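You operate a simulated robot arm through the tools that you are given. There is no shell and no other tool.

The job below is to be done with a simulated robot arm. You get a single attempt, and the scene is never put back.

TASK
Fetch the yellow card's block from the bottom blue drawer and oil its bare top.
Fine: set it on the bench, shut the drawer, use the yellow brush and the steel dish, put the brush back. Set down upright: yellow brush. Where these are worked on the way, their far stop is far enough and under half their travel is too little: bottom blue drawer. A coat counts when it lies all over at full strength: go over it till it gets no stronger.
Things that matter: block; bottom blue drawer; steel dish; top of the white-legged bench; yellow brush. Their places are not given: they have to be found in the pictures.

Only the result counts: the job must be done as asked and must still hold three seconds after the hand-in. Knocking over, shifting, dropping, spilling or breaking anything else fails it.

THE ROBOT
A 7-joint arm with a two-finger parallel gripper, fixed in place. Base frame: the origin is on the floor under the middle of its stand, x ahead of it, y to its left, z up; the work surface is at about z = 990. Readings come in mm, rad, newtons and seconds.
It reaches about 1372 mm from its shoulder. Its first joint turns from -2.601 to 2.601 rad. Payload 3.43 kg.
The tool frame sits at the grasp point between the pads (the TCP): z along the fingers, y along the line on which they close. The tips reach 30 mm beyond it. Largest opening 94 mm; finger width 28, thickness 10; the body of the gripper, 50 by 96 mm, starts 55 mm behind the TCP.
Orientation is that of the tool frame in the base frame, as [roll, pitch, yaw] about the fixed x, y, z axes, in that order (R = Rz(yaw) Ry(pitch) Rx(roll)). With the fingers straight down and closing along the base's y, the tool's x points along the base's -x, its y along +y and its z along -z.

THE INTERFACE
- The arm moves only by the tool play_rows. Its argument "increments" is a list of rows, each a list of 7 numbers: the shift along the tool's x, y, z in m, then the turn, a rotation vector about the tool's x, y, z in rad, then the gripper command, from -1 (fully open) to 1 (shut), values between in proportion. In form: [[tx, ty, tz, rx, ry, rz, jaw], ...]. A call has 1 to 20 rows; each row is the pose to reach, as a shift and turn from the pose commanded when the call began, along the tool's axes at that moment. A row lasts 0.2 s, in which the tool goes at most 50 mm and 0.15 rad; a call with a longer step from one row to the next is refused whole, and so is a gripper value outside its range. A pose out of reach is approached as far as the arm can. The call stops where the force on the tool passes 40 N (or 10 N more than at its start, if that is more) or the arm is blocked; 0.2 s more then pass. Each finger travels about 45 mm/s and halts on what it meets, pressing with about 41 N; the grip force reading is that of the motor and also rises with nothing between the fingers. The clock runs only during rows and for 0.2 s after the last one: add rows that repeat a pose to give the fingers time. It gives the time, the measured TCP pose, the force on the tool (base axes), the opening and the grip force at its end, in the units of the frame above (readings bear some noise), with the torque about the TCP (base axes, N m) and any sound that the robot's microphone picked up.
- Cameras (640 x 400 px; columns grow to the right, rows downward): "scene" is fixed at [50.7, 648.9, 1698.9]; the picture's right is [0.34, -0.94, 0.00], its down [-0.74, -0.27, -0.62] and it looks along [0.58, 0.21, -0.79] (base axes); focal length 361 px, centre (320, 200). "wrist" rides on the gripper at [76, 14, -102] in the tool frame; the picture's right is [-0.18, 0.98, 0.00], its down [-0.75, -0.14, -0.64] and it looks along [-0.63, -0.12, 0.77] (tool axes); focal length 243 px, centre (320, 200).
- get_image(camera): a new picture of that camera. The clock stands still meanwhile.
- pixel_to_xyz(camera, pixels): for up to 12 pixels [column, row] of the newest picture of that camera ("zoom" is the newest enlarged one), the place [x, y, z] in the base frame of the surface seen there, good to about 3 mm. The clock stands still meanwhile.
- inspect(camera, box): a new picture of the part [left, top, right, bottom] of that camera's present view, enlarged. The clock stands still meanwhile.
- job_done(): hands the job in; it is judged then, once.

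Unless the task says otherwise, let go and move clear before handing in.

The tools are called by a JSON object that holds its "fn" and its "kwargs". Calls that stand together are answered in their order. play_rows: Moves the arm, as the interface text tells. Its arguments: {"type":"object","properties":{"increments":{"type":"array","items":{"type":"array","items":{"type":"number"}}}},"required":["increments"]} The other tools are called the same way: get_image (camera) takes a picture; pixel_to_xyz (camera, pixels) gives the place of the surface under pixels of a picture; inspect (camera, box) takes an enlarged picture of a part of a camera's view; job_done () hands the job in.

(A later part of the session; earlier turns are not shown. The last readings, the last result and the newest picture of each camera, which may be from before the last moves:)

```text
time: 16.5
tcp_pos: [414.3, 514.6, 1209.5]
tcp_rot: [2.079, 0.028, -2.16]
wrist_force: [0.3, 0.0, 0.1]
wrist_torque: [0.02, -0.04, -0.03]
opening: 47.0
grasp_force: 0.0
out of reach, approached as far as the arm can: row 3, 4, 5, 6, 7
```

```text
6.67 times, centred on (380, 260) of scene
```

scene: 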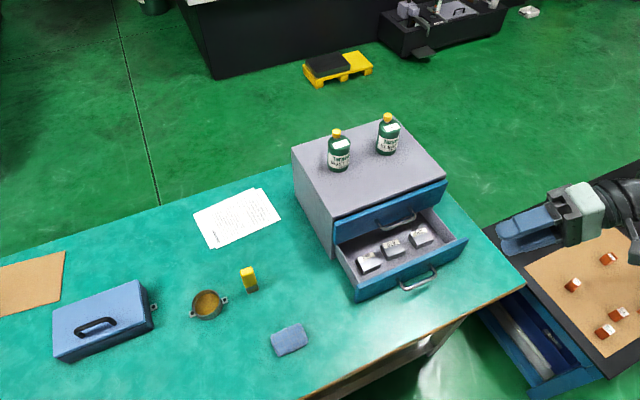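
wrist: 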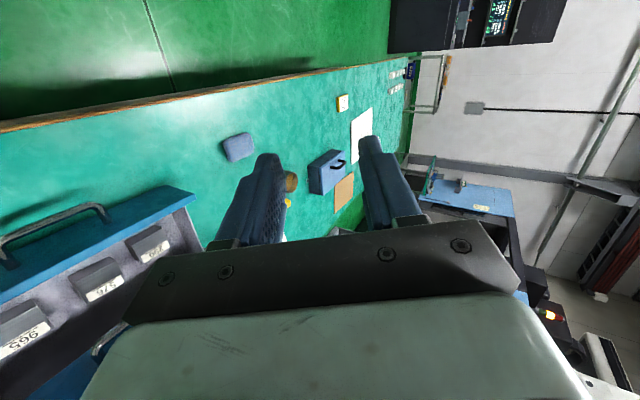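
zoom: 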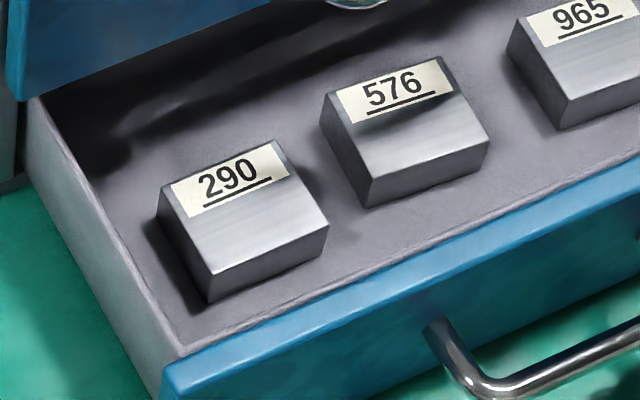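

{"fn": "pixel_to_xyz", "kwargs": {"camera": "zoom", "pixels": [[162, 189], [272, 144], [326, 221], [212, 268], [245, 205], [208, 296], [324, 248], [330, 290], [190, 340], [40, 100], [372, 178], [325, 100]]}}

{"fn": "pixel_to_xyz", "kwargs": {"camera": "scene", "pixels": [[360, 288], [462, 238], [418, 203], [375, 228], [338, 246], [364, 282], [349, 262], [345, 252]]}}

```text
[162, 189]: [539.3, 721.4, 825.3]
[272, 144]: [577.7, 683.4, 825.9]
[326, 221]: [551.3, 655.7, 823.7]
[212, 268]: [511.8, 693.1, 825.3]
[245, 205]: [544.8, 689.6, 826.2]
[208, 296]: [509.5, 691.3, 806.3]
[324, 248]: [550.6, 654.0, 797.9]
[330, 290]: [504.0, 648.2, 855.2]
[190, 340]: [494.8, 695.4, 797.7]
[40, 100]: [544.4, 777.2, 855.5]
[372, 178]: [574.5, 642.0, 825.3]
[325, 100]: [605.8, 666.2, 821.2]
```

```text
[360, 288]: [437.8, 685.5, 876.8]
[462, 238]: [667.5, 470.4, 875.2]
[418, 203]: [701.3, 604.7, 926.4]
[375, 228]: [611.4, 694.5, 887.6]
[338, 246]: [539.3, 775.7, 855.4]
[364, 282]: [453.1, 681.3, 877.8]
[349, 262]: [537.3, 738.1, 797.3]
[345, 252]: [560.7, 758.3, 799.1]
```

Block 290's top spans (539,721)–(578,683)–(551,656)–(512,693) at z≈825, i.e. about 54×38 mm, centre (545,688). I'll turn the wrist back first, then go above the drawer.

{"fn": "play_rows", "kwargs": {"increments": [[0.0022, -0.0006, -0.0044, 0.0041, -0.1286, 0.0716, 0], [0.0045, -0.0011, -0.0088, 0.0083, -0.2572, 0.1432, 0], [0.0067, -0.0017, -0.0132, 0.0124, -0.3858, 0.2148, 0], [0.0089, -0.0023, -0.0176, 0.0165, -0.5143, 0.2863, 0], [0.0111, -0.0028, -0.022, 0.0206, -0.6429, 0.3579, 0], [0.0134, -0.0034, -0.0264, 0.0248, -0.7715, 0.4295, 0], [0.0156, -0.004, -0.0307, 0.0289, -0.9, 0.5011, 0], [0.0178, -0.0045, -0.0351, 0.033, -1.0287, 0.5727, 0], [0.02, -0.0051, -0.0395, 0.0371, -1.1573, 0.6443, 0], [0.0223, -0.0057, -0.0439, 0.0413, -1.2858, 0.7158, 0], [0.0245, -0.0062, -0.0483, 0.0454, -1.4144, 0.7874, 0], [0.0267, -0.0068, -0.0527, 0.0495, -1.543, 0.859, 0], [0.0267, -0.0068, -0.0527, 0.0495, -1.543, 0.859, 0]]}}

```text
time: 19.3
tcp_pos: [441.2, 465.4, 1228.4]
tcp_rot: [2.077, 0.027, 2.355]
wrist_force: [-0.2, -0.2, -0.8]
wrist_torque: [-0.01, 0.0, 0.0]
opening: 47.0
grasp_force: 0.0
```

Back at (441,465,1228). Now I'll move above block 290 with fingers straight down, closing along the drawer's depth, pre-opened to 66 mm.

{"fn": "play_rows", "kwargs": {"increments": [[0.0117, -0.0113, 0.0378, 0.1331, 0.003, 0.0018, -0.404], [0.0233, -0.0227, 0.0757, 0.2662, 0.0061, 0.0036, -0.404], [0.035, -0.034, 0.1135, 0.3992, 0.0092, 0.0054, -0.404], [0.0467, -0.0454, 0.1513, 0.5323, 0.0122, 0.0072, -0.404], [0.0583, -0.0567, 0.1891, 0.6654, 0.0153, 0.009, -0.404], [0.07, -0.068, 0.227, 0.7985, 0.0183, 0.0108, -0.404], [0.0816, -0.0794, 0.2648, 0.9315, 0.0214, 0.0126, -0.404], [0.0933, -0.0907, 0.3026, 1.0646, 0.0244, 0.0144, -0.404], [0.0933, -0.0907, 0.3026, 1.0646, 0.0244, 0.0144, -0.404]]}}

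{"fn": "get_image", "kwargs": {"camera": "wrist"}}

{"fn": "get_image", "kwargs": {"camera": "scene"}}

```text
time: 21.3
tcp_pos: [536.0, 683.4, 998.4]
tcp_rot: [-3.139, -0.001, 2.356]
wrist_force: [-0.2, 0.2, -0.2]
wrist_torque: [-0.01, -0.01, 0.02]
opening: 66.0
grasp_force: 0.1
```

```text
taken
```

wrist: 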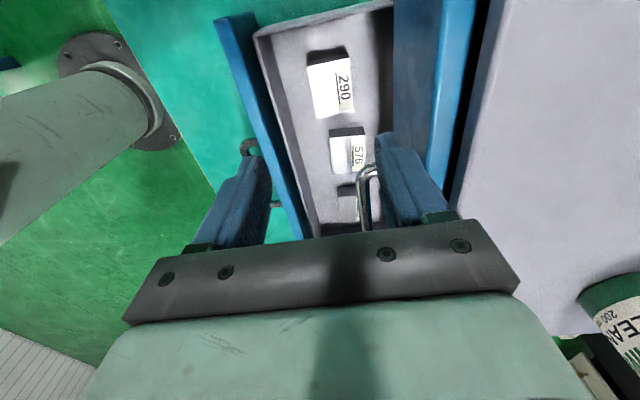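

```text
taken
```

scene: 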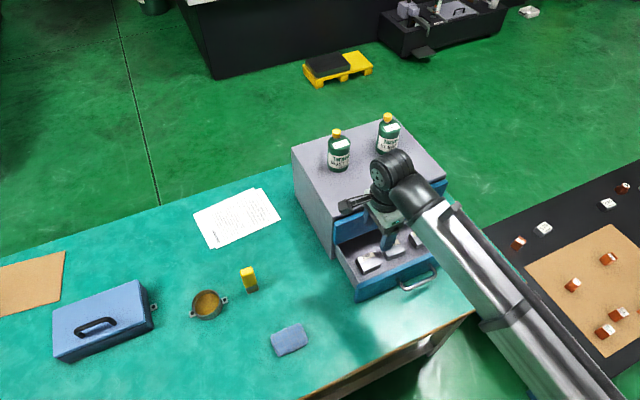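

The hand is above the drawer, and wrist view shows block 290 at (330,85). I'll re-measure it and the drawer walls from here before going down.

{"fn": "inspect", "kwargs": {"camera": "wrist", "box": [210, 0, 480, 180]}}

```text
2.22 times, centred on (345, 90) of wrist
```

zoom: 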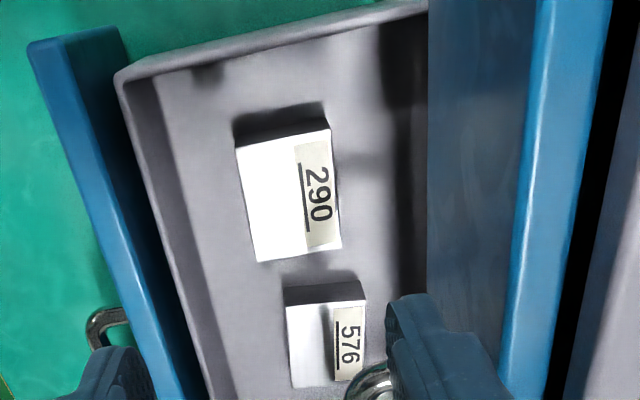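

{"fn": "pixel_to_xyz", "kwargs": {"camera": "zoom", "pixels": [[240, 150], [326, 132], [338, 244], [259, 258], [290, 195], [172, 150], [128, 80], [230, 75], [110, 180], [445, 100], [533, 200], [287, 290]]}}

```text
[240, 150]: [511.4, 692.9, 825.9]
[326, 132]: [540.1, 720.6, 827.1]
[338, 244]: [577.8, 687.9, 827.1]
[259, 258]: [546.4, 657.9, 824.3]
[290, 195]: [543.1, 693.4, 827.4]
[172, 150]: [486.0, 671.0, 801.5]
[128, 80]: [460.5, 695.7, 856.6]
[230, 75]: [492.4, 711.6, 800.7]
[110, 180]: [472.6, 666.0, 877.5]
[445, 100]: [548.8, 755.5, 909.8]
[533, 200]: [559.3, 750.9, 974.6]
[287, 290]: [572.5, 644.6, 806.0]
```

Block centre is (544,690), top z≈826; drawer's front wall inner face n≈815 and upper drawer face n≈923 leave room. I'll descend to TCP z≈834 with 62 mm opening.

{"fn": "play_rows", "kwargs": {"increments": [[0.0008, 0.0038, 0.03, 0, 0, 0, -0.32], [0.0008, 0.0038, 0.06, 0, 0, 0, -0.32], [0.0008, 0.0038, 0.09, 0, 0, 0, -0.32], [0.0008, 0.0038, 0.115, 0, 0, 0, -0.32], [0.0008, 0.0038, 0.135, 0, 0, 0, -0.32], [0.0008, 0.0038, 0.15, 0, 0, 0, -0.32], [0.0008, 0.0038, 0.1644, 0, 0, 0, -0.32], [0.0008, 0.0038, 0.1644, 0, 0, 0, -0.32]]}}

{"fn": "get_image", "kwargs": {"camera": "wrist"}}

{"fn": "inspect", "kwargs": {"camera": "scene", "box": [320, 120, 480, 300]}}

```text
time: 23.1
tcp_pos: [537.3, 685.5, 834.3]
tcp_rot: [-3.14, 0.0, 2.356]
wrist_force: [0.3, 0.3, 0.0]
wrist_torque: [0.0, 0.0, -0.03]
opening: 61.8
grasp_force: 0.1
```

```text
taken
```

wrist: 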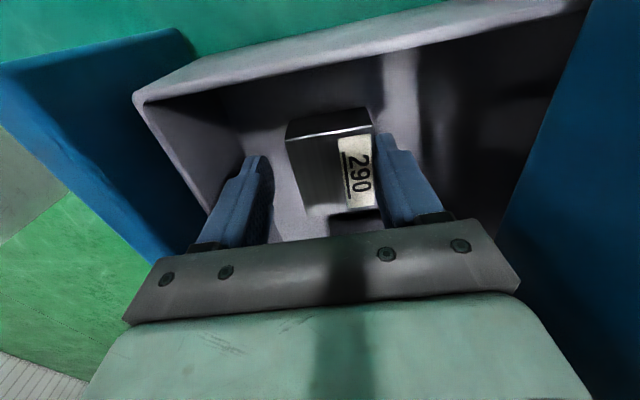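

```text
2.22 times, centred on (400, 210) of scene
```

zoom: 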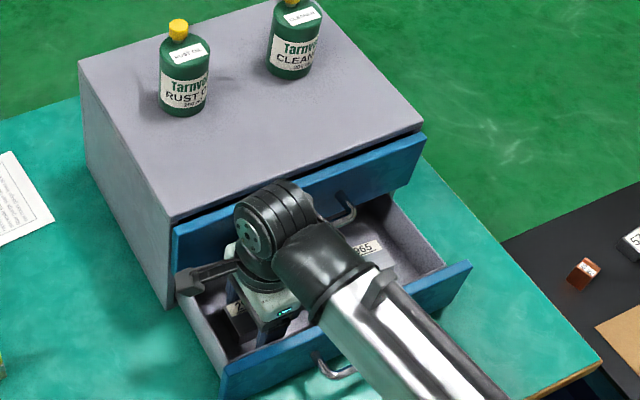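

Block 290 sits between the fingers, nearer the cabinet-side finger as planned. Closing now.

{"fn": "play_rows", "kwargs": {"increments": [[0, 0, 0, 0, 0, 0, 0], [0, 0, 0, 0, 0, 0, 0.2], [0, 0, 0, 0, 0, 0, 0.6], [0, 0, 0, 0, 0, 0, 1], [0, 0, 0, 0, 0, 0, 1], [0, 0, 0, 0, 0, 0, 1]]}}

{"fn": "get_image", "kwargs": {"camera": "wrist"}}

```text
time: 24.5
tcp_pos: [537.3, 683.2, 836.1]
tcp_rot: [-3.14, 0.0, 2.356]
wrist_force: [0.0, 0.9, -0.6]
wrist_torque: [0.12, -0.08, 0.02]
opening: 44.7
grasp_force: 40.9
```

```text
taken
```

wrist: 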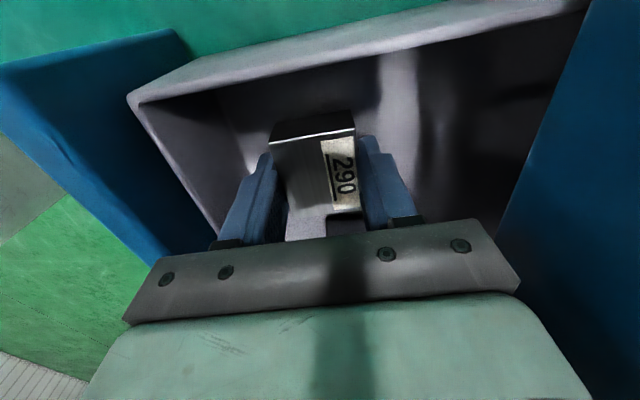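

The block is held firmly (44.7 mm, 41 N). I'll lift it 90 mm straight up, pull outward over the drawer front (staying under the upper handle), then raise a little.

{"fn": "play_rows", "kwargs": {"increments": [[0, 0, -0.01, 0, 0, 0, 1], [0, 0, -0.03, 0, 0, 0, 1], [0, 0, -0.05, 0, 0, 0, 1], [0, 0, -0.07, 0, 0, 0, 1], [0, 0, -0.09, 0, 0, 0, 1], [0, -0.015, -0.09, 0, 0, 0, 1], [0, -0.04, -0.092, 0, 0, 0, 1], [0, -0.07, -0.094, 0, 0, 0, 1], [0, -0.1, -0.096, 0, 0, 0, 1], [0, -0.125, -0.105, 0, 0, 0, 1], [0, -0.125, -0.13, 0, 0, 0, 1], [0, -0.125, -0.15, 0, 0, 0, 1], [0, -0.125, -0.15, 0, 0, 0, 1]]}}

{"fn": "get_image", "kwargs": {"camera": "scene"}}

{"fn": "get_image", "kwargs": {"camera": "wrist"}}

```text
time: 27.3
tcp_pos: [447.5, 597.5, 985.2]
tcp_rot: [-3.14, 0.0, 2.356]
wrist_force: [0.7, 0.1, -4.6]
wrist_torque: [0.03, 0.0, -0.01]
opening: 44.6
grasp_force: 41.4
```

```text
taken
```

scene: 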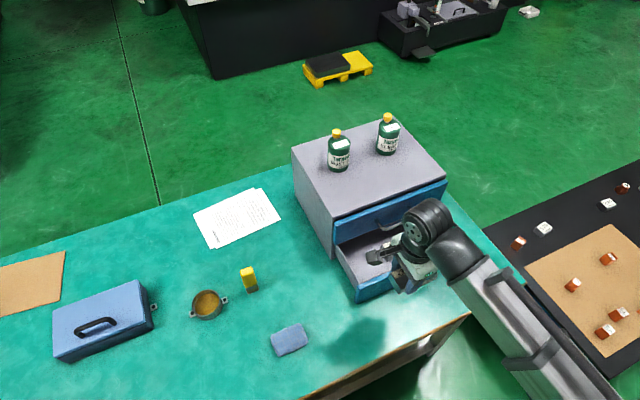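

```text
taken
```

wrist: 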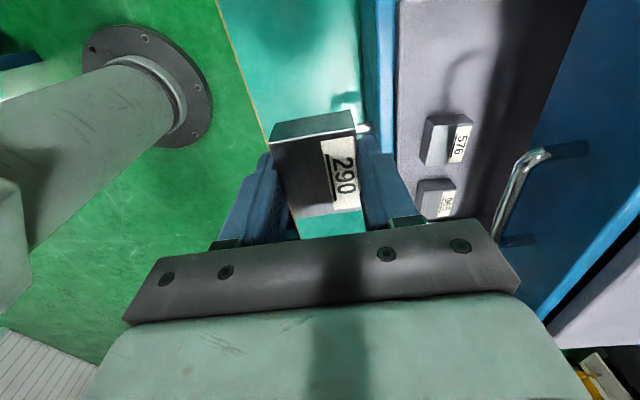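

The block is out and held level (weight ≈4.6 N). I'll carry it to the free spot around (395,805) on the bench, checking the sponge's and brush's extents in parallel.

{"fn": "play_rows", "kwargs": {"increments": [[0.023, 0.0137, 0.0106, 0, 0, 0, 1], [0.046, 0.0274, 0.0213, 0, 0, 0, 1], [0.0689, 0.0411, 0.032, 0, 0, 0, 1], [0.0919, 0.0548, 0.0426, 0, 0, 0, 1], [0.1149, 0.0685, 0.0533, 0, 0, 0, 1], [0.1379, 0.0822, 0.0639, 0, 0, 0, 1], [0.1608, 0.0959, 0.0746, 0, 0, 0, 1], [0.1838, 0.1096, 0.0852, 0, 0, 0, 1], [0.1838, 0.1096, 0.0852, 0, 0, 0, 1]]}}

{"fn": "get_image", "kwargs": {"camera": "scene"}}

{"fn": "get_image", "kwargs": {"camera": "wrist"}}

{"fn": "pixel_to_xyz", "kwargs": {"camera": "scene", "pixels": [[271, 333], [300, 323], [308, 343], [280, 357], [280, 300], [330, 290], [300, 300], [345, 330]]}}

```text
time: 29.3
tcp_pos: [395.3, 806.2, 898.6]
tcp_rot: [-3.141, -0.001, 2.355]
wrist_force: [-0.3, 1.0, -4.8]
wrist_torque: [0.04, 0.02, -0.02]
opening: 44.4
grasp_force: 40.8
```

```text
taken
```

scene: 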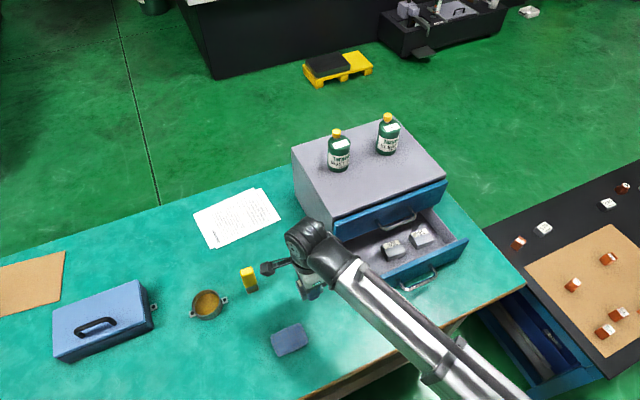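

```text
taken
```

wrist: 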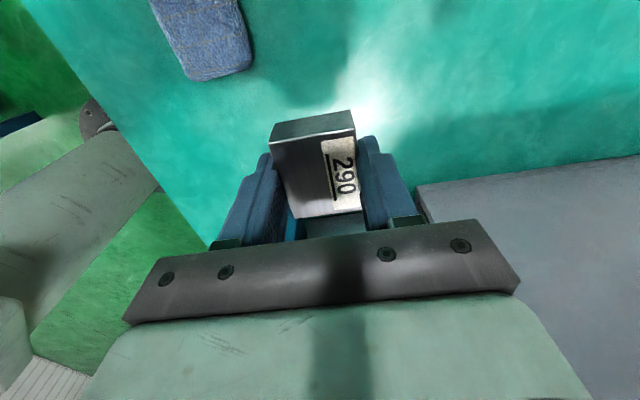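

```text
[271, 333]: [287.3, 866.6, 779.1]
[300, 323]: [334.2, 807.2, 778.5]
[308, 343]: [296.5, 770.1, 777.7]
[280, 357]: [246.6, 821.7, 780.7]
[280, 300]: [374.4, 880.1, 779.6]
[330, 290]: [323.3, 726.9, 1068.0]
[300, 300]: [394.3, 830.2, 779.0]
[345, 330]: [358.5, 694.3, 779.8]
```

The spot under the hand is free (sponge ends at x≈334; bench z≈779). I'll lower the block to just above the bench and then feel for contact.

{"fn": "play_rows", "kwargs": {"increments": [[0, 0, 0.025, 0, 0, 0, 1], [0, 0, 0.05, 0, 0, 0, 1], [0, 0, 0.07, 0, 0, 0, 1], [0, 0, 0.077, 0, 0, 0, 1], [0, 0, 0.079, 0, 0, 0, 1], [0, 0, 0.08, 0, 0, 0, 1], [0, 0, 0.08, 0, 0, 0, 1]]}}

{"fn": "get_image", "kwargs": {"camera": "wrist"}}

```text
time: 30.9
tcp_pos: [395.6, 805.8, 819.3]
tcp_rot: [-3.14, 0.0, 2.357]
wrist_force: [-0.2, 0.1, -5.4]
wrist_torque: [0.0, -0.04, 0.0]
opening: 44.5
grasp_force: 40.7
```

```text
taken
```

wrist: 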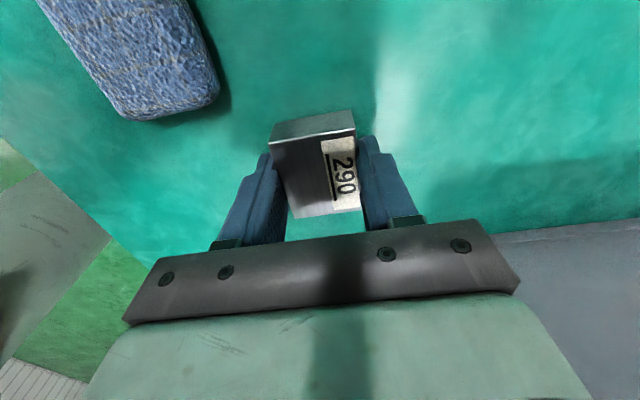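

No contact yet (force still −5.4 N = weight). Lowering in 1 mm steps.

{"fn": "play_rows", "kwargs": {"increments": [[0, 0, 0.001, 0, 0, 0, 1], [0, 0, 0.002, 0, 0, 0, 1], [0, 0, 0.003, 0, 0, 0, 1], [0, 0, 0.003, 0, 0, 0, 1]]}}

```text
time: 31.9
tcp_pos: [396.2, 804.6, 816.3]
tcp_rot: [-3.139, 0.0, 2.357]
wrist_force: [-1.4, -0.4, -4.6]
wrist_torque: [-0.02, 0.01, 0.01]
opening: 44.8
grasp_force: 41.1
```

{"fn": "play_rows", "kwargs": {"increments": [[0, 0, 0.001, 0, 0, 0, 1], [0, 0, 0.002, 0, 0, 0, 1], [0, 0, 0.002, 0, 0, 0, 1]]}}

{"fn": "inspect", "kwargs": {"camera": "wrist", "box": [200, 90, 440, 240]}}

```text
time: 32.7
tcp_pos: [396.5, 804.3, 815.4]
tcp_rot: [-3.14, 0.004, 2.356]
wrist_force: [-0.4, -0.1, 0.5]
wrist_torque: [0.09, -0.09, 0.01]
opening: 44.5
grasp_force: 40.5
```

```text
2.67 times, centred on (320, 165) of wrist
```

zoom: 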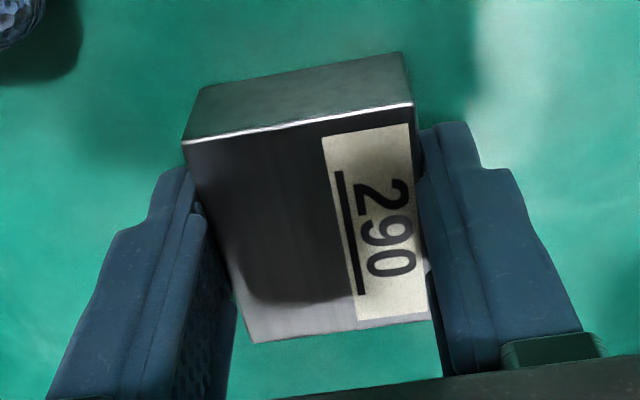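

The weight is now borne by the bench (force +0.5 N). I'll open the fingers and rise straight up.

{"fn": "play_rows", "kwargs": {"increments": [[0, 0, 0, 0, 0, 0, 0.0], [0, 0, 0, 0, 0, 0, -0.2], [0, 0, 0, 0, 0, 0, -0.4], [0, 0, 0, 0, 0, 0, -0.4], [0, 0, -0.03, 0, 0, 0, -0.4], [0, 0, -0.07, 0, 0, 0, -0.4], [0, 0, -0.11, 0, 0, 0, -0.4], [0, 0, -0.15, 0, 0, 0, -0.4], [0, 0, -0.19, 0, 0, 0, -0.4], [0, 0, -0.19, 0, 0, 0, -0.4]]}}

{"fn": "get_image", "kwargs": {"camera": "wrist"}}

{"fn": "get_image", "kwargs": {"camera": "scene"}}

```text
time: 34.9
tcp_pos: [394.7, 805.9, 1005.9]
tcp_rot: [-3.138, -0.001, 2.356]
wrist_force: [0.2, 0.2, 0.5]
wrist_torque: [0.0, 0.0, 0.0]
opening: 65.8
grasp_force: 0.0
```

```text
taken
```

wrist: 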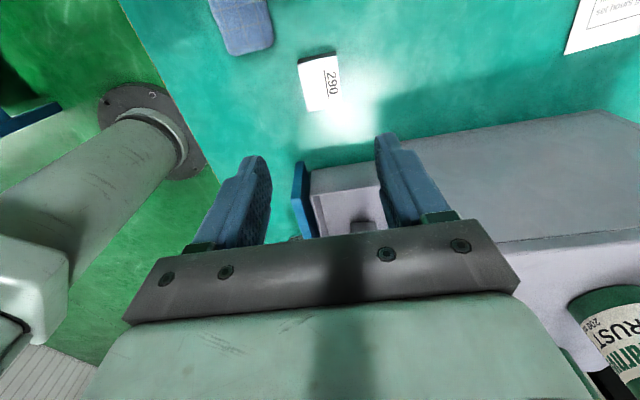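

```text
taken
```

scene: 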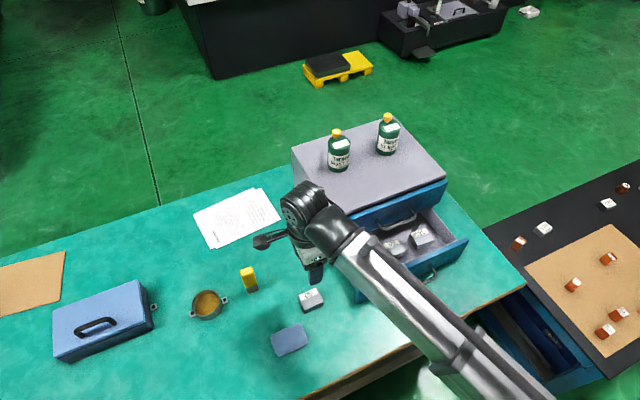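

The block stands upright on the bench at about scene (311,299). Next I'll go back to the front of the bottom drawer's handle with the same tilted pose used for pulling.

{"fn": "play_rows", "kwargs": {"increments": [[-0.0304, -0.0231, 0.0062, -0.1167, 0, 0, 0.23], [-0.0608, -0.0463, 0.0124, -0.2333, 0, 0, 0.23], [-0.0913, -0.0694, 0.0187, -0.35, 0, 0, 0.23], [-0.1217, -0.0926, 0.0249, -0.4667, 0, 0, 0.23], [-0.1521, -0.1157, 0.0311, -0.5833, 0, 0, 0.23], [-0.1825, -0.1389, 0.0373, -0.7, 0, 0, 0.23], [-0.213, -0.162, 0.0436, -0.8167, 0, 0, 0.23], [-0.2434, -0.1852, 0.0498, -0.9333, 0, 0, 0.23], [-0.2738, -0.2083, 0.056, -1.05, 0, 0, 0.23], [-0.2738, -0.2083, 0.056, -1.05, 0, 0, 0.23]]}}

{"fn": "get_image", "kwargs": {"camera": "scene"}}

{"fn": "get_image", "kwargs": {"camera": "wrist"}}

```text
time: 37.1
tcp_pos: [485.5, 518.5, 958.9]
tcp_rot: [2.093, 0.0, 2.355]
wrist_force: [-0.2, 0.6, -0.6]
wrist_torque: [-0.03, 0.01, -0.01]
opening: 36.2
grasp_force: 0.1
out of reach, approached as far as the arm can: row 8, 9, 10
```

```text
taken
```

scene: 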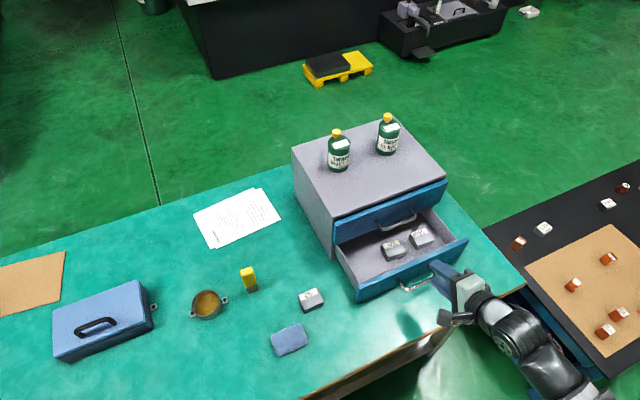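

```text
taken
```

wrist: 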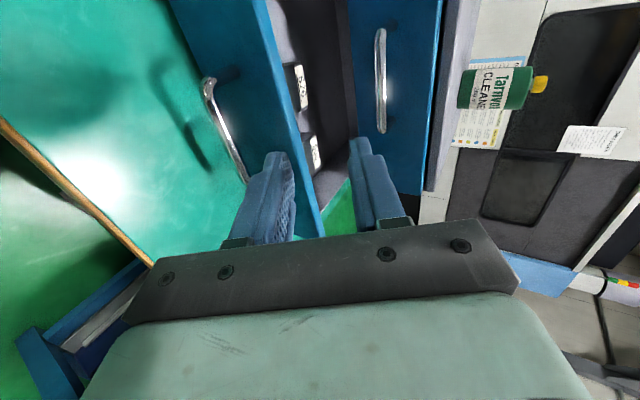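

The handle of the open drawer is visible at wrist (215,105)–(243,170). I'll measure it to confirm where it is now.

{"fn": "pixel_to_xyz", "kwargs": {"camera": "wrist", "pixels": [[211, 95], [217, 112], [226, 135], [234, 153], [265, 80], [240, 175]]}}

{"fn": "pixel_to_xyz", "kwargs": {"camera": "scene", "pixels": [[403, 290], [412, 287], [420, 283]]}}

```text
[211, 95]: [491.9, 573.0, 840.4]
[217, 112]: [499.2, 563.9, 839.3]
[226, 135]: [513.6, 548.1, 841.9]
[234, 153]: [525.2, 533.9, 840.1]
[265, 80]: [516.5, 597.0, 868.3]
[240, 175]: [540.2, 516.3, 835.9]
```

```text
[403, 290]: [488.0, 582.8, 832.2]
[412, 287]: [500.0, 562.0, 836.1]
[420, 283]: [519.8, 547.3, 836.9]
```

The bar is where I left it (outer face n≈750). I'll descend in front of it and slide the open fingers over the bar.

{"fn": "play_rows", "kwargs": {"increments": [[-0.0016, -0.021, 0.0146, 0, 0, 0, 0.23], [-0.0033, -0.042, 0.0292, 0, 0, 0, 0.23], [-0.0049, -0.063, 0.0438, 0, 0, 0, 0.23], [-0.0065, -0.0841, 0.0585, 0, 0, 0, 0.23], [-0.0065, -0.0841, 0.0685, 0, 0, 0, 0.23], [-0.0065, -0.0842, 0.0785, 0, 0, 0, 0.23], [-0.0065, -0.0842, 0.0885, 0, 0, 0, 0.23], [-0.0065, -0.0842, 0.0885, 0, 0, 0, 0.23]]}}

{"fn": "get_image", "kwargs": {"camera": "wrist"}}

```text
time: 38.9
tcp_pos: [514.2, 537.0, 842.1]
tcp_rot: [2.095, 0.0, 2.357]
wrist_force: [0.3, 0.4, -0.1]
wrist_torque: [0.03, 0.0, -0.02]
opening: 36.2
grasp_force: 0.1
```

```text
taken
```

wrist: 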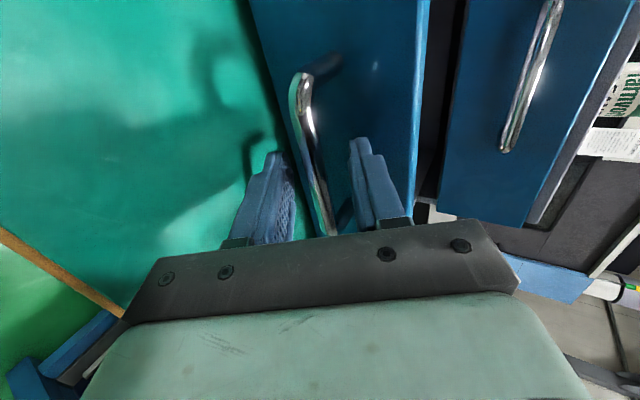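

The bar lies between the fingers again. I'll grip and push the drawer in gently, slowing near the closed position.

{"fn": "play_rows", "kwargs": {"increments": [[0, 0, 0, 0, 0, 0, 1], [0, 0, 0, 0, 0, 0, 1], [0, 0, 0, 0, 0, 0, 1], [0, 0, 0, 0, 0, 0, 1]]}}

{"fn": "play_rows", "kwargs": {"increments": [[0, 0.003, 0.0052, 0, 0, 0, 1], [0, 0.009, 0.0156, 0, 0, 0, 1], [0, 0.015, 0.026, 0, 0, 0, 1], [0, 0.021, 0.0364, 0, 0, 0, 1], [0, 0.027, 0.0468, 0, 0, 0, 1], [0, 0.033, 0.0572, 0, 0, 0, 1], [0, 0.039, 0.0675, 0, 0, 0, 1], [0, 0.045, 0.0779, 0, 0, 0, 1], [0, 0.051, 0.0883, 0, 0, 0, 1], [0, 0.0565, 0.0979, 0, 0, 0, 1], [0, 0.06, 0.1039, 0, 0, 0, 1], [0, 0.062, 0.1074, 0, 0, 0, 1], [0, 0.0635, 0.11, 0, 0, 0, 1], [0, 0.065, 0.1126, 0, 0, 0, 1], [0, 0.0665, 0.1152, 0, 0, 0, 1], [0, 0.068, 0.1178, 0, 0, 0, 1]]}}

{"fn": "get_image", "kwargs": {"camera": "scene"}}

```text
time: 39.9
tcp_pos: [515.8, 539.1, 840.1]
tcp_rot: [2.097, 0.002, 2.358]
wrist_force: [-1.9, 0.5, -19.9]
wrist_torque: [-0.6, -0.29, 0.18]
opening: 11.7
grasp_force: 45.1
```

```text
time: 43.3
tcp_pos: [609.3, 631.6, 839.8]
tcp_rot: [2.101, 0.001, 2.355]
wrist_force: [-19.0, -16.2, -24.1]
wrist_torque: [-0.64, -0.15, 0.37]
opening: 11.4
grasp_force: 44.9
```

```text
taken
```

scene: 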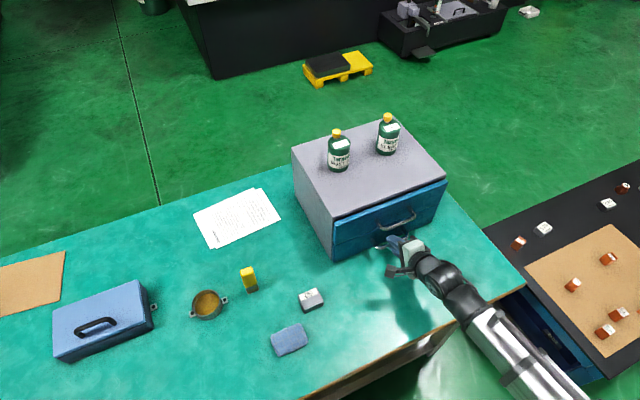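

The drawer is shut again (TCP n≈877, same as when closed before). I'll release, back out 120 mm and look.

{"fn": "play_rows", "kwargs": {"increments": [[0, 0, 0, 0, 0, 0, 0.23], [0, 0, 0, 0, 0, 0, 0.23], [0, 0, 0, 0, 0, 0, 0.23], [0, 0, -0.03, 0, 0, 0, 0.23], [0, 0, -0.06, 0, 0, 0, 0.23], [0, 0, -0.09, 0, 0, 0, 0.23], [0, 0, -0.12, 0, 0, 0, 0.23], [0, 0, -0.12, 0, 0, 0, 0.23]]}}

{"fn": "get_image", "kwargs": {"camera": "wrist"}}

{"fn": "inspect", "kwargs": {"camera": "scene", "box": [320, 160, 480, 280]}}

{"fn": "inspect", "kwargs": {"camera": "scene", "box": [170, 250, 350, 370]}}

```text
time: 45.1
tcp_pos: [536.4, 559.6, 902.7]
tcp_rot: [2.093, 0.001, 2.356]
wrist_force: [-0.3, -0.2, 0.0]
wrist_torque: [0.0, 0.01, 0.03]
opening: 36.2
grasp_force: 0.1
```

```text
taken
```

wrist: 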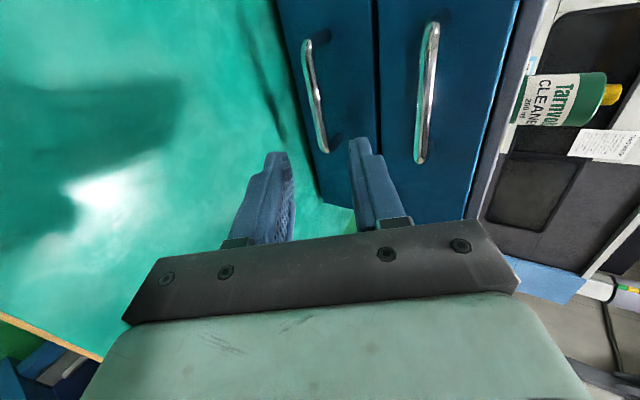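

```text
3.33 times, centred on (400, 220) of scene
```

zoom: 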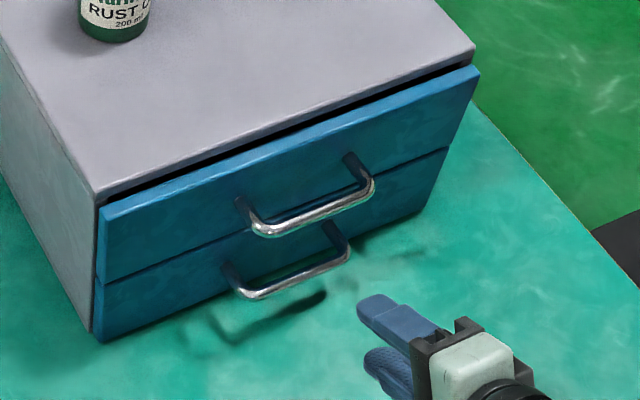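

```text
3.33 times, centred on (260, 310) of scene
```

zoom: 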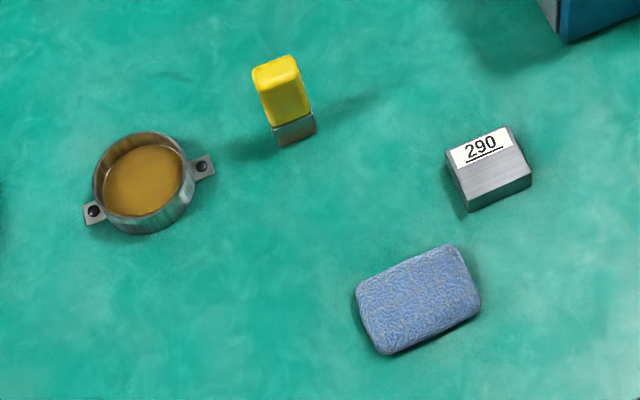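

The drawer front is flush. Now I'll measure the brush, the dish and the block in detail.

{"fn": "inspect", "kwargs": {"camera": "scene", "box": [225, 255, 275, 305]}}

```text
8.00 times, centred on (250, 280) of scene
```

zoom: 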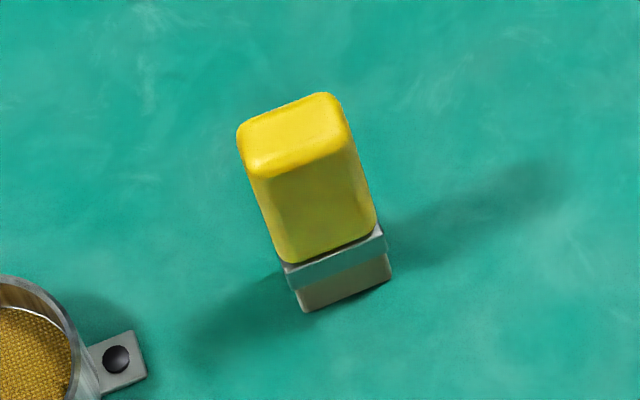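

{"fn": "pixel_to_xyz", "kwargs": {"camera": "zoom", "pixels": [[245, 135], [322, 98], [345, 135], [255, 170], [290, 258], [372, 225], [288, 275], [382, 238], [303, 308], [388, 278], [345, 290], [330, 270]]}}

{"fn": "inspect", "kwargs": {"camera": "scene", "box": [180, 275, 240, 330]}}

```text
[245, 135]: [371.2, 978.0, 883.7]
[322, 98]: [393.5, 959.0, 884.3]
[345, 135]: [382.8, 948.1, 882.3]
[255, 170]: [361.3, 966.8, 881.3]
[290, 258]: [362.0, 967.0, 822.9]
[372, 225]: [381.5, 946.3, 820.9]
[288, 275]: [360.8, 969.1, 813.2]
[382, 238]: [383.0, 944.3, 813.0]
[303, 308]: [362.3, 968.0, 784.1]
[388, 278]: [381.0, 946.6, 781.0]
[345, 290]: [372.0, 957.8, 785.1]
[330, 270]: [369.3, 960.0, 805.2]
```

```text
7.27 times, centred on (210, 302) of scene
```

zoom: 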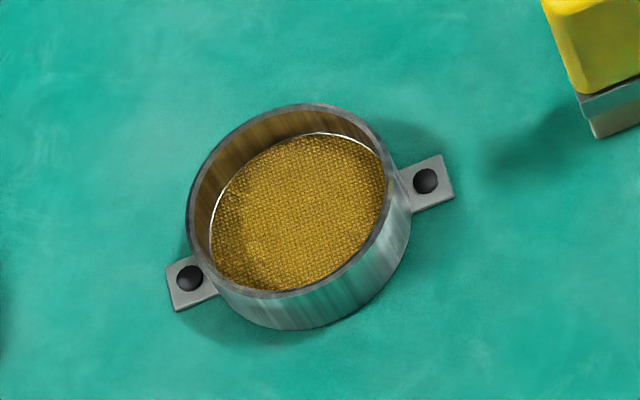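

Brush centre is about (378,963), standing z 780–884, long side along the cabinet's front direction. Now the dish and toolbox measurements.

{"fn": "pixel_to_xyz", "kwargs": {"camera": "zoom", "pixels": [[190, 220], [407, 195], [310, 105], [260, 292], [300, 210], [240, 240], [360, 180], [310, 145], [280, 280], [190, 278], [425, 180], [300, 325]]}}

{"fn": "pixel_to_xyz", "kwargs": {"camera": "scene", "pixels": [[137, 281], [154, 327], [52, 309], [56, 360], [97, 322], [117, 318], [140, 290], [145, 305], [154, 307], [130, 335]]}}

{"fn": "inspect", "kwargs": {"camera": "scene", "box": [290, 280, 335, 315]}}

```text
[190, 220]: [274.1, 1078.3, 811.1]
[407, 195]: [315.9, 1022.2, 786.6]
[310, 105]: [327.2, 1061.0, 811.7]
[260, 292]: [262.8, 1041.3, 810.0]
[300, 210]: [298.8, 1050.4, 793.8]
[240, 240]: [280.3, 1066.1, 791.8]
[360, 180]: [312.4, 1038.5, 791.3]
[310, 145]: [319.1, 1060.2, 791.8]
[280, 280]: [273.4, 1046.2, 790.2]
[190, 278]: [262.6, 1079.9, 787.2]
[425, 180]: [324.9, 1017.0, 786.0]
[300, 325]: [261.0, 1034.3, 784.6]
```

```text
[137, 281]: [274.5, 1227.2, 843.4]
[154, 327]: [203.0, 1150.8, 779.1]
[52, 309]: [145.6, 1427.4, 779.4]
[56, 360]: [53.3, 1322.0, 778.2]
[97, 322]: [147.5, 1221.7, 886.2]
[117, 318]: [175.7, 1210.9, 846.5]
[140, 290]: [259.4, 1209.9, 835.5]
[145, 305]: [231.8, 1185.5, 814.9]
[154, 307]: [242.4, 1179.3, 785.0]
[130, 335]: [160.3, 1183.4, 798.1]
```

```text
11.43 times, centred on (312, 298) of scene
```

zoom: 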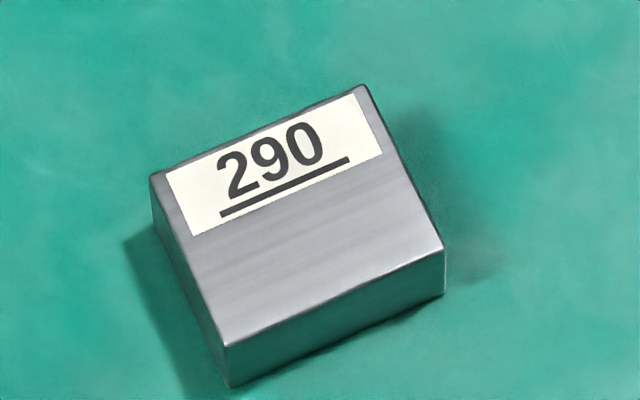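

{"fn": "pixel_to_xyz", "kwargs": {"camera": "zoom", "pixels": [[154, 178], [362, 88], [440, 250], [228, 342], [168, 178], [355, 97], [380, 152], [193, 234], [290, 250], [232, 384], [442, 293], [300, 215]]}}

{"fn": "get_image", "kwargs": {"camera": "scene"}}

```text
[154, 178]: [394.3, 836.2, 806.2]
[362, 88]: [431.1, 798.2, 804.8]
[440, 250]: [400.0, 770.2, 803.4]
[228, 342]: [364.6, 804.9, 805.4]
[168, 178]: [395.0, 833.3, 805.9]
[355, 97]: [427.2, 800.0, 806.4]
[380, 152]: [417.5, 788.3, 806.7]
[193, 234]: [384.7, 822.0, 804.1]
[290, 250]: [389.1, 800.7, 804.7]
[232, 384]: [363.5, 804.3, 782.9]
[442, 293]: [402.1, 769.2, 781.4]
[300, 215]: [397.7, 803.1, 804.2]
```

```text
taken
```

scene: 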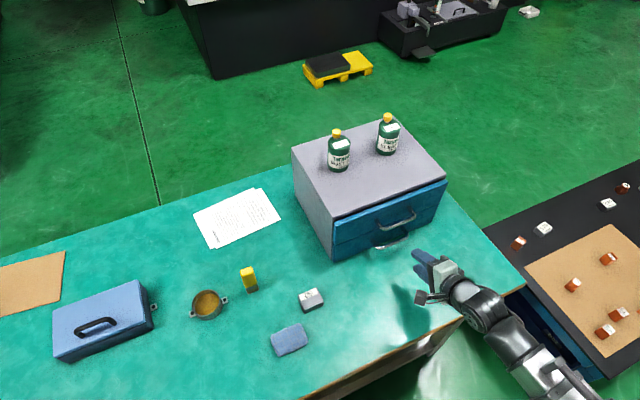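

Block's bare top (no label) spans n≈827–853 and t≈−312…−260 at z≈805; the dish is centred at about (296,1051), pad z≈791, rim z≈811. Now I'll swing the hand upright and over toward the brush.

{"fn": "play_rows", "kwargs": {"increments": [[0.0218, 0.012, -0.0035, 0.1311, 0, 0, -0.064], [0.0436, 0.0241, -0.0069, 0.2622, 0, 0, -0.064], [0.0654, 0.0361, -0.0104, 0.3932, 0, 0, -0.064], [0.0873, 0.0482, -0.0139, 0.5243, 0, 0, -0.064], [0.1091, 0.0602, -0.0173, 0.6554, 0, 0, -0.064], [0.1309, 0.0722, -0.0208, 0.7865, 0, 0, -0.064], [0.1527, 0.0843, -0.0242, 0.9175, 0, 0, -0.064], [0.1745, 0.0963, -0.0277, 1.0486, 0, 0, -0.064], [0.1745, 0.0963, -0.0277, 1.0486, 0, 0, -0.064]]}}

{"fn": "play_rows", "kwargs": {"increments": [[0.0318, 0.0213, 0, 0, 0, 0, -0.064], [0.0636, 0.0427, 0, 0, 0, 0, -0.064], [0.0954, 0.064, 0, 0, 0, 0, -0.064], [0.1271, 0.0854, 0, 0, 0, 0, -0.064], [0.1589, 0.1067, 0, 0, 0, 0, -0.064], [0.1907, 0.1281, 0, 0, 0, 0, -0.064], [0.2225, 0.1494, 0, 0, 0, 0, -0.064], [0.2225, 0.1494, 0, 0, 0, 0, -0.064]]}}

{"fn": "get_image", "kwargs": {"camera": "wrist"}}

{"fn": "get_image", "kwargs": {"camera": "scene"}}

```text
time: 47.1
tcp_pos: [429.7, 703.0, 998.4]
tcp_rot: [-3.14, -0.001, 2.357]
wrist_force: [0.3, -0.2, 0.4]
wrist_torque: [-0.01, -0.02, -0.02]
opening: 50.0
grasp_force: 0.1
```

```text
time: 48.9
tcp_pos: [380.4, 964.7, 998.7]
tcp_rot: [-3.14, 0.0, 2.355]
wrist_force: [0.0, 0.0, -0.7]
wrist_torque: [0.03, 0.02, -0.03]
opening: 49.8
grasp_force: 0.1
```

```text
taken
```

wrist: 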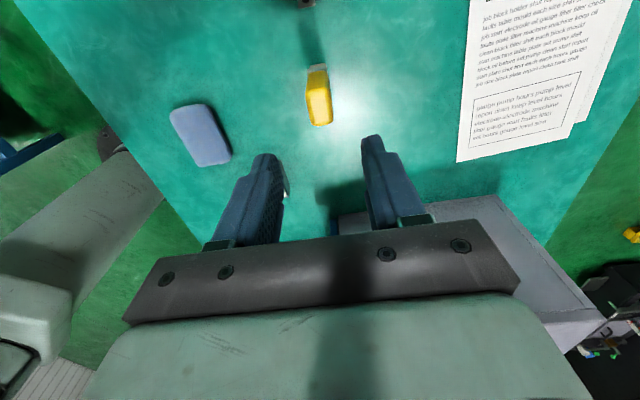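

```text
taken
```

scene: 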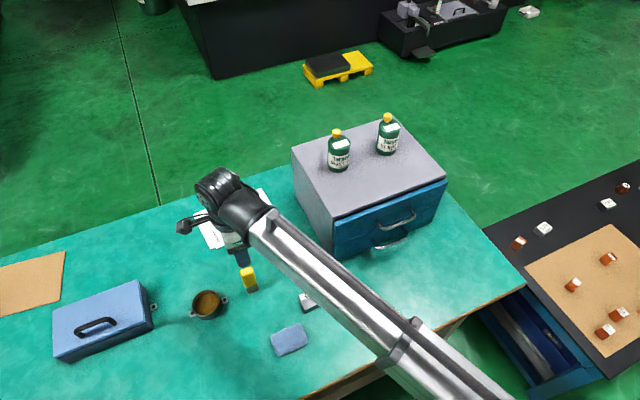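

The brush is visible in the wrist view at (318,95). I'll measure its handle from here to check alignment.

{"fn": "inspect", "kwargs": {"camera": "wrist", "box": [278, 50, 358, 140]}}

```text
4.44 times, centred on (318, 95) of wrist
```

zoom: 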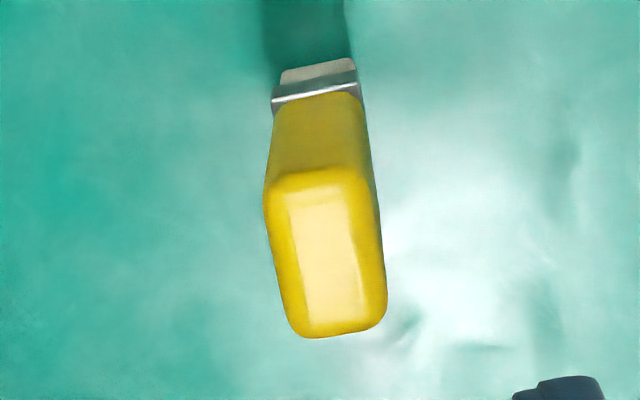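

{"fn": "pixel_to_xyz", "kwargs": {"camera": "zoom", "pixels": [[270, 195], [365, 190], [290, 325], [380, 310], [325, 260], [330, 175], [335, 333], [274, 100], [358, 88], [283, 78], [352, 68]]}}

```text
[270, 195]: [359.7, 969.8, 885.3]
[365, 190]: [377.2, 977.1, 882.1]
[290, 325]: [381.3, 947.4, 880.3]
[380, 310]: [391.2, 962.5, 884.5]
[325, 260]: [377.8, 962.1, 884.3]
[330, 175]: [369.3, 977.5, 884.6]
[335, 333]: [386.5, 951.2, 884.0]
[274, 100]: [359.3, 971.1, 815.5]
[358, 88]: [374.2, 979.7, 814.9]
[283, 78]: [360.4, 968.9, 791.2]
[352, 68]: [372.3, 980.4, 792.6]
```

Brush handle centre is (377,964) aligned with the fingers. I'll descend over it to TCP z≈858.

{"fn": "play_rows", "kwargs": {"increments": [[0.001, -0.0015, 0.03, 0, 0, 0, -0.064], [0.002, -0.0025, 0.06, 0, 0, 0, -0.064], [0.002, -0.0025, 0.09, 0, 0, 0, -0.064], [0.002, -0.0025, 0.115, 0, 0, 0, -0.064], [0.002, -0.0025, 0.13, 0, 0, 0, -0.064], [0.002, -0.0025, 0.1407, 0, 0, 0, -0.064], [0.002, -0.0025, 0.1407, 0, 0, 0, -0.064]]}}

{"fn": "get_image", "kwargs": {"camera": "wrist"}}

```text
time: 50.5
tcp_pos: [374.3, 964.2, 858.4]
tcp_rot: [-3.14, -0.001, 2.356]
wrist_force: [-0.2, -0.1, -0.4]
wrist_torque: [0.02, 0.01, 0.04]
opening: 50.1
grasp_force: 0.0
```

```text
taken
```

wrist: 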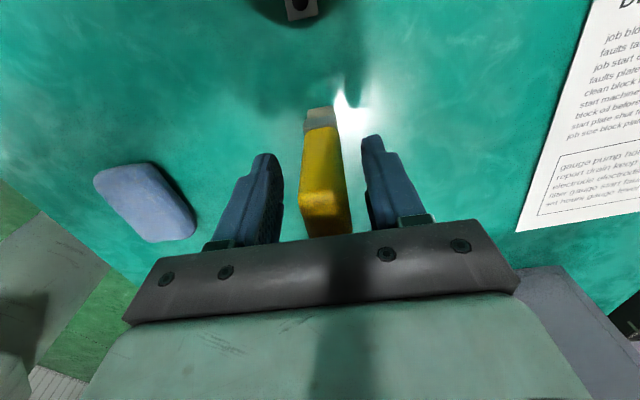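

The brush handle is centred between the fingers. Closing on it.

{"fn": "play_rows", "kwargs": {"increments": [[0, 0, 0, 0, 0, 0, 0.2], [0, 0, 0, 0, 0, 0, 0.4], [0, 0, 0, 0, 0, 0, 0.6], [0, 0, 0, 0, 0, 0, 0.8], [0, 0, 0, 0, 0, 0, 1], [0, 0, 0, 0, 0, 0, 1], [0, 0, 0, 0, 0, 0, 1]]}}

{"fn": "get_image", "kwargs": {"camera": "wrist"}}

```text
time: 52.1
tcp_pos: [374.6, 963.0, 857.3]
tcp_rot: [-3.14, 0.0, 2.357]
wrist_force: [0.2, -1.1, 1.1]
wrist_torque: [-0.02, 0.02, 0.01]
opening: 25.8
grasp_force: 41.0
```

```text
taken
```

wrist: 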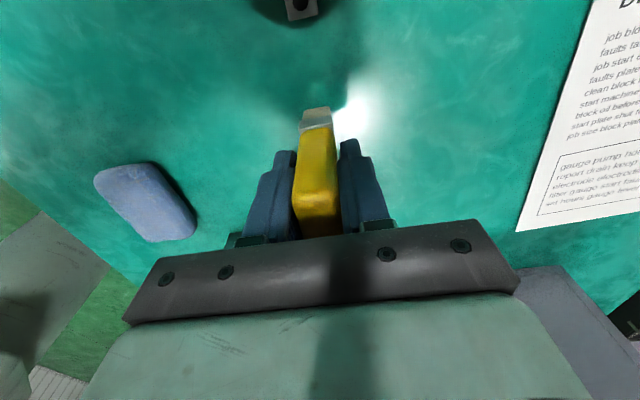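

The brush is held (25.8 mm). I'll lift it 75 mm and carry it above the dish at (295,1050).

{"fn": "play_rows", "kwargs": {"increments": [[0, 0, -0.015, 0, 0, 0, 1], [0, 0, -0.035, 0, 0, 0, 1], [0, 0, -0.055, 0, 0, 0, 1], [0, 0, -0.075, 0, 0, 0, 1], [0.03, 0.0014, -0.075, 0, 0, 0, 1], [0.06, 0.0028, -0.075, 0, 0, 0, 1], [0.09, 0.0042, -0.075, 0, 0, 0, 1], [0.1182, 0.0056, -0.075, 0, 0, 0, 1], [0.1182, 0.0056, -0.075, 0, 0, 0, 1]]}}

{"fn": "get_image", "kwargs": {"camera": "wrist"}}

{"fn": "get_image", "kwargs": {"camera": "scene"}}

```text
time: 54.1
tcp_pos: [295.9, 1050.8, 933.8]
tcp_rot: [-3.141, -0.001, 2.356]
wrist_force: [0.3, 0.4, 0.1]
wrist_torque: [-0.01, -0.01, -0.01]
opening: 25.4
grasp_force: 41.0
```

```text
taken
```

wrist: 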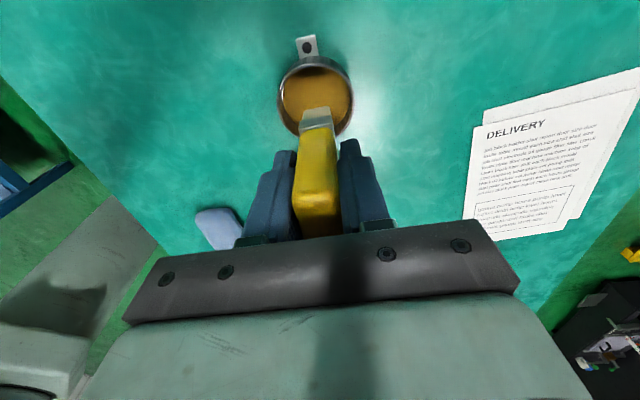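

```text
taken
```

scene: 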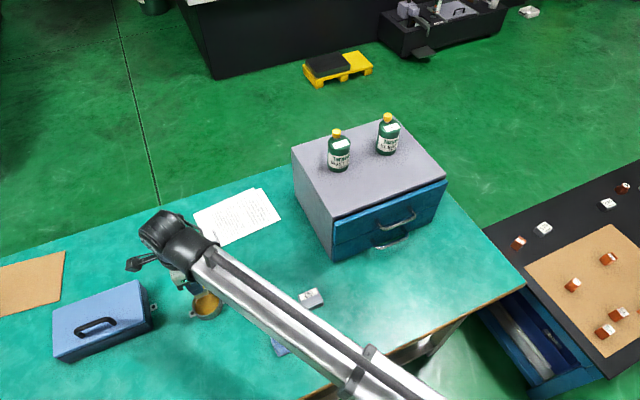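

The brush hangs above the dish (wrist (317,95)). I'll measure the rim and the bristle end from this view before dipping.

{"fn": "inspect", "kwargs": {"camera": "wrist", "box": [256, 25, 376, 145]}}

```text
3.33 times, centred on (316, 85) of wrist
```

zoom: 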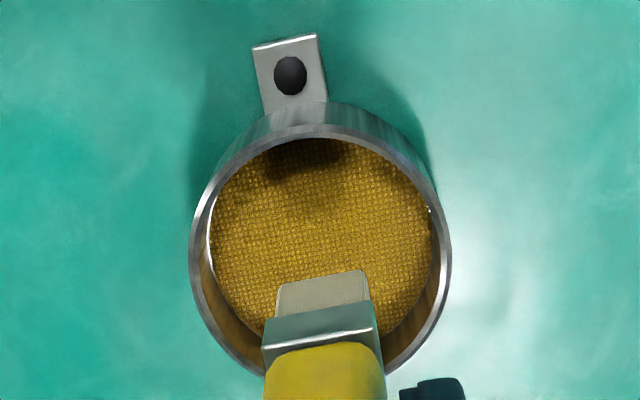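

{"fn": "pixel_to_xyz", "kwargs": {"camera": "zoom", "pixels": [[195, 235], [447, 235], [310, 128], [225, 345], [430, 330], [290, 75], [320, 220], [280, 288], [362, 275], [265, 345], [375, 330], [320, 290]]}}

```text
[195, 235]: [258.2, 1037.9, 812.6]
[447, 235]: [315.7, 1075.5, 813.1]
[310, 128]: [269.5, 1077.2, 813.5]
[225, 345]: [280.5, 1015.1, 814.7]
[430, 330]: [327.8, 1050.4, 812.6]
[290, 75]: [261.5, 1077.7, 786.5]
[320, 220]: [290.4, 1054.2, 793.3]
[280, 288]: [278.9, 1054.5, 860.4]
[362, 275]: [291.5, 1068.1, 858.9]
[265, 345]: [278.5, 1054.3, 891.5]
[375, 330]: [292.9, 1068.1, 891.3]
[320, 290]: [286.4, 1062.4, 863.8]
```

Dish centre ≈ (293,1049.5), bristles' centre about 2–3 mm off; correcting that and lowering to just above the oil pad.

{"fn": "play_rows", "kwargs": {"increments": [[0.002, -0.0028, 0.01, 0, 0, 0, 1], [0.002, -0.0028, 0.03, 0, 0, 0, 1], [0.002, -0.0028, 0.045, 0, 0, 0, 1], [0.002, -0.0028, 0.055, 0, 0, 0, 1], [0.002, -0.0028, 0.059, 0, 0, 0, 1], [0.002, -0.0028, 0.061, 0, 0, 0, 1], [0.002, -0.0028, 0.062, 0, 0, 0, 1], [0.002, -0.0028, 0.062, 0, 0, 0, 1]]}}

{"fn": "inspect", "kwargs": {"camera": "wrist", "box": [236, 25, 396, 165]}}

```text
time: 55.9
tcp_pos: [291.9, 1051.6, 871.7]
tcp_rot: [-3.14, -0.002, 2.358]
wrist_force: [0.0, 0.1, -0.4]
wrist_torque: [0.01, 0.0, 0.01]
opening: 25.7
grasp_force: 41.3
```

```text
2.86 times, centred on (316, 95) of wrist
```

zoom: 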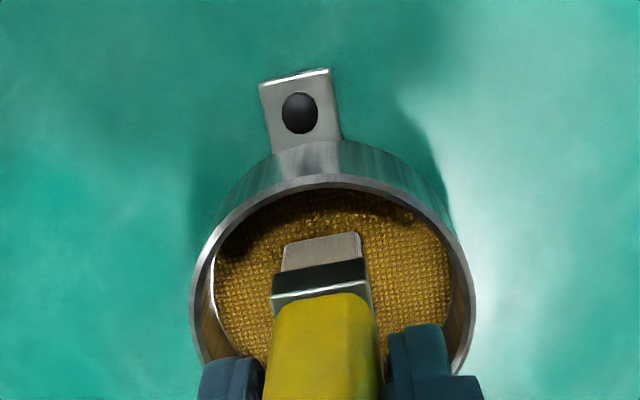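

Not touching yet. Lowering further in 1 mm steps with force watching.

{"fn": "play_rows", "kwargs": {"increments": [[0, 0, 0.001, 0, 0, 0, 1], [0, 0, 0.002, 0, 0, 0, 1], [0, 0, 0.002, 0, 0, 0, 1]]}}

{"fn": "play_rows", "kwargs": {"increments": [[0, 0, 0.001, 0, 0, 0, 1], [0, 0, 0.002, 0, 0, 0, 1], [0, 0, 0.002, 0, 0, 0, 1]]}}

```text
time: 56.7
tcp_pos: [293.8, 1051.3, 871.0]
tcp_rot: [3.141, -0.001, 2.356]
wrist_force: [0.8, 0.5, 7.2]
wrist_torque: [-0.01, 0.01, -0.01]
opening: 25.6
grasp_force: 40.8
```

```text
time: 57.5
tcp_pos: [292.1, 1051.0, 869.7]
tcp_rot: [3.139, -0.002, 2.356]
wrist_force: [1.7, 4.1, 31.7]
wrist_torque: [0.18, -0.1, -0.03]
opening: 25.4
grasp_force: 41.0
```

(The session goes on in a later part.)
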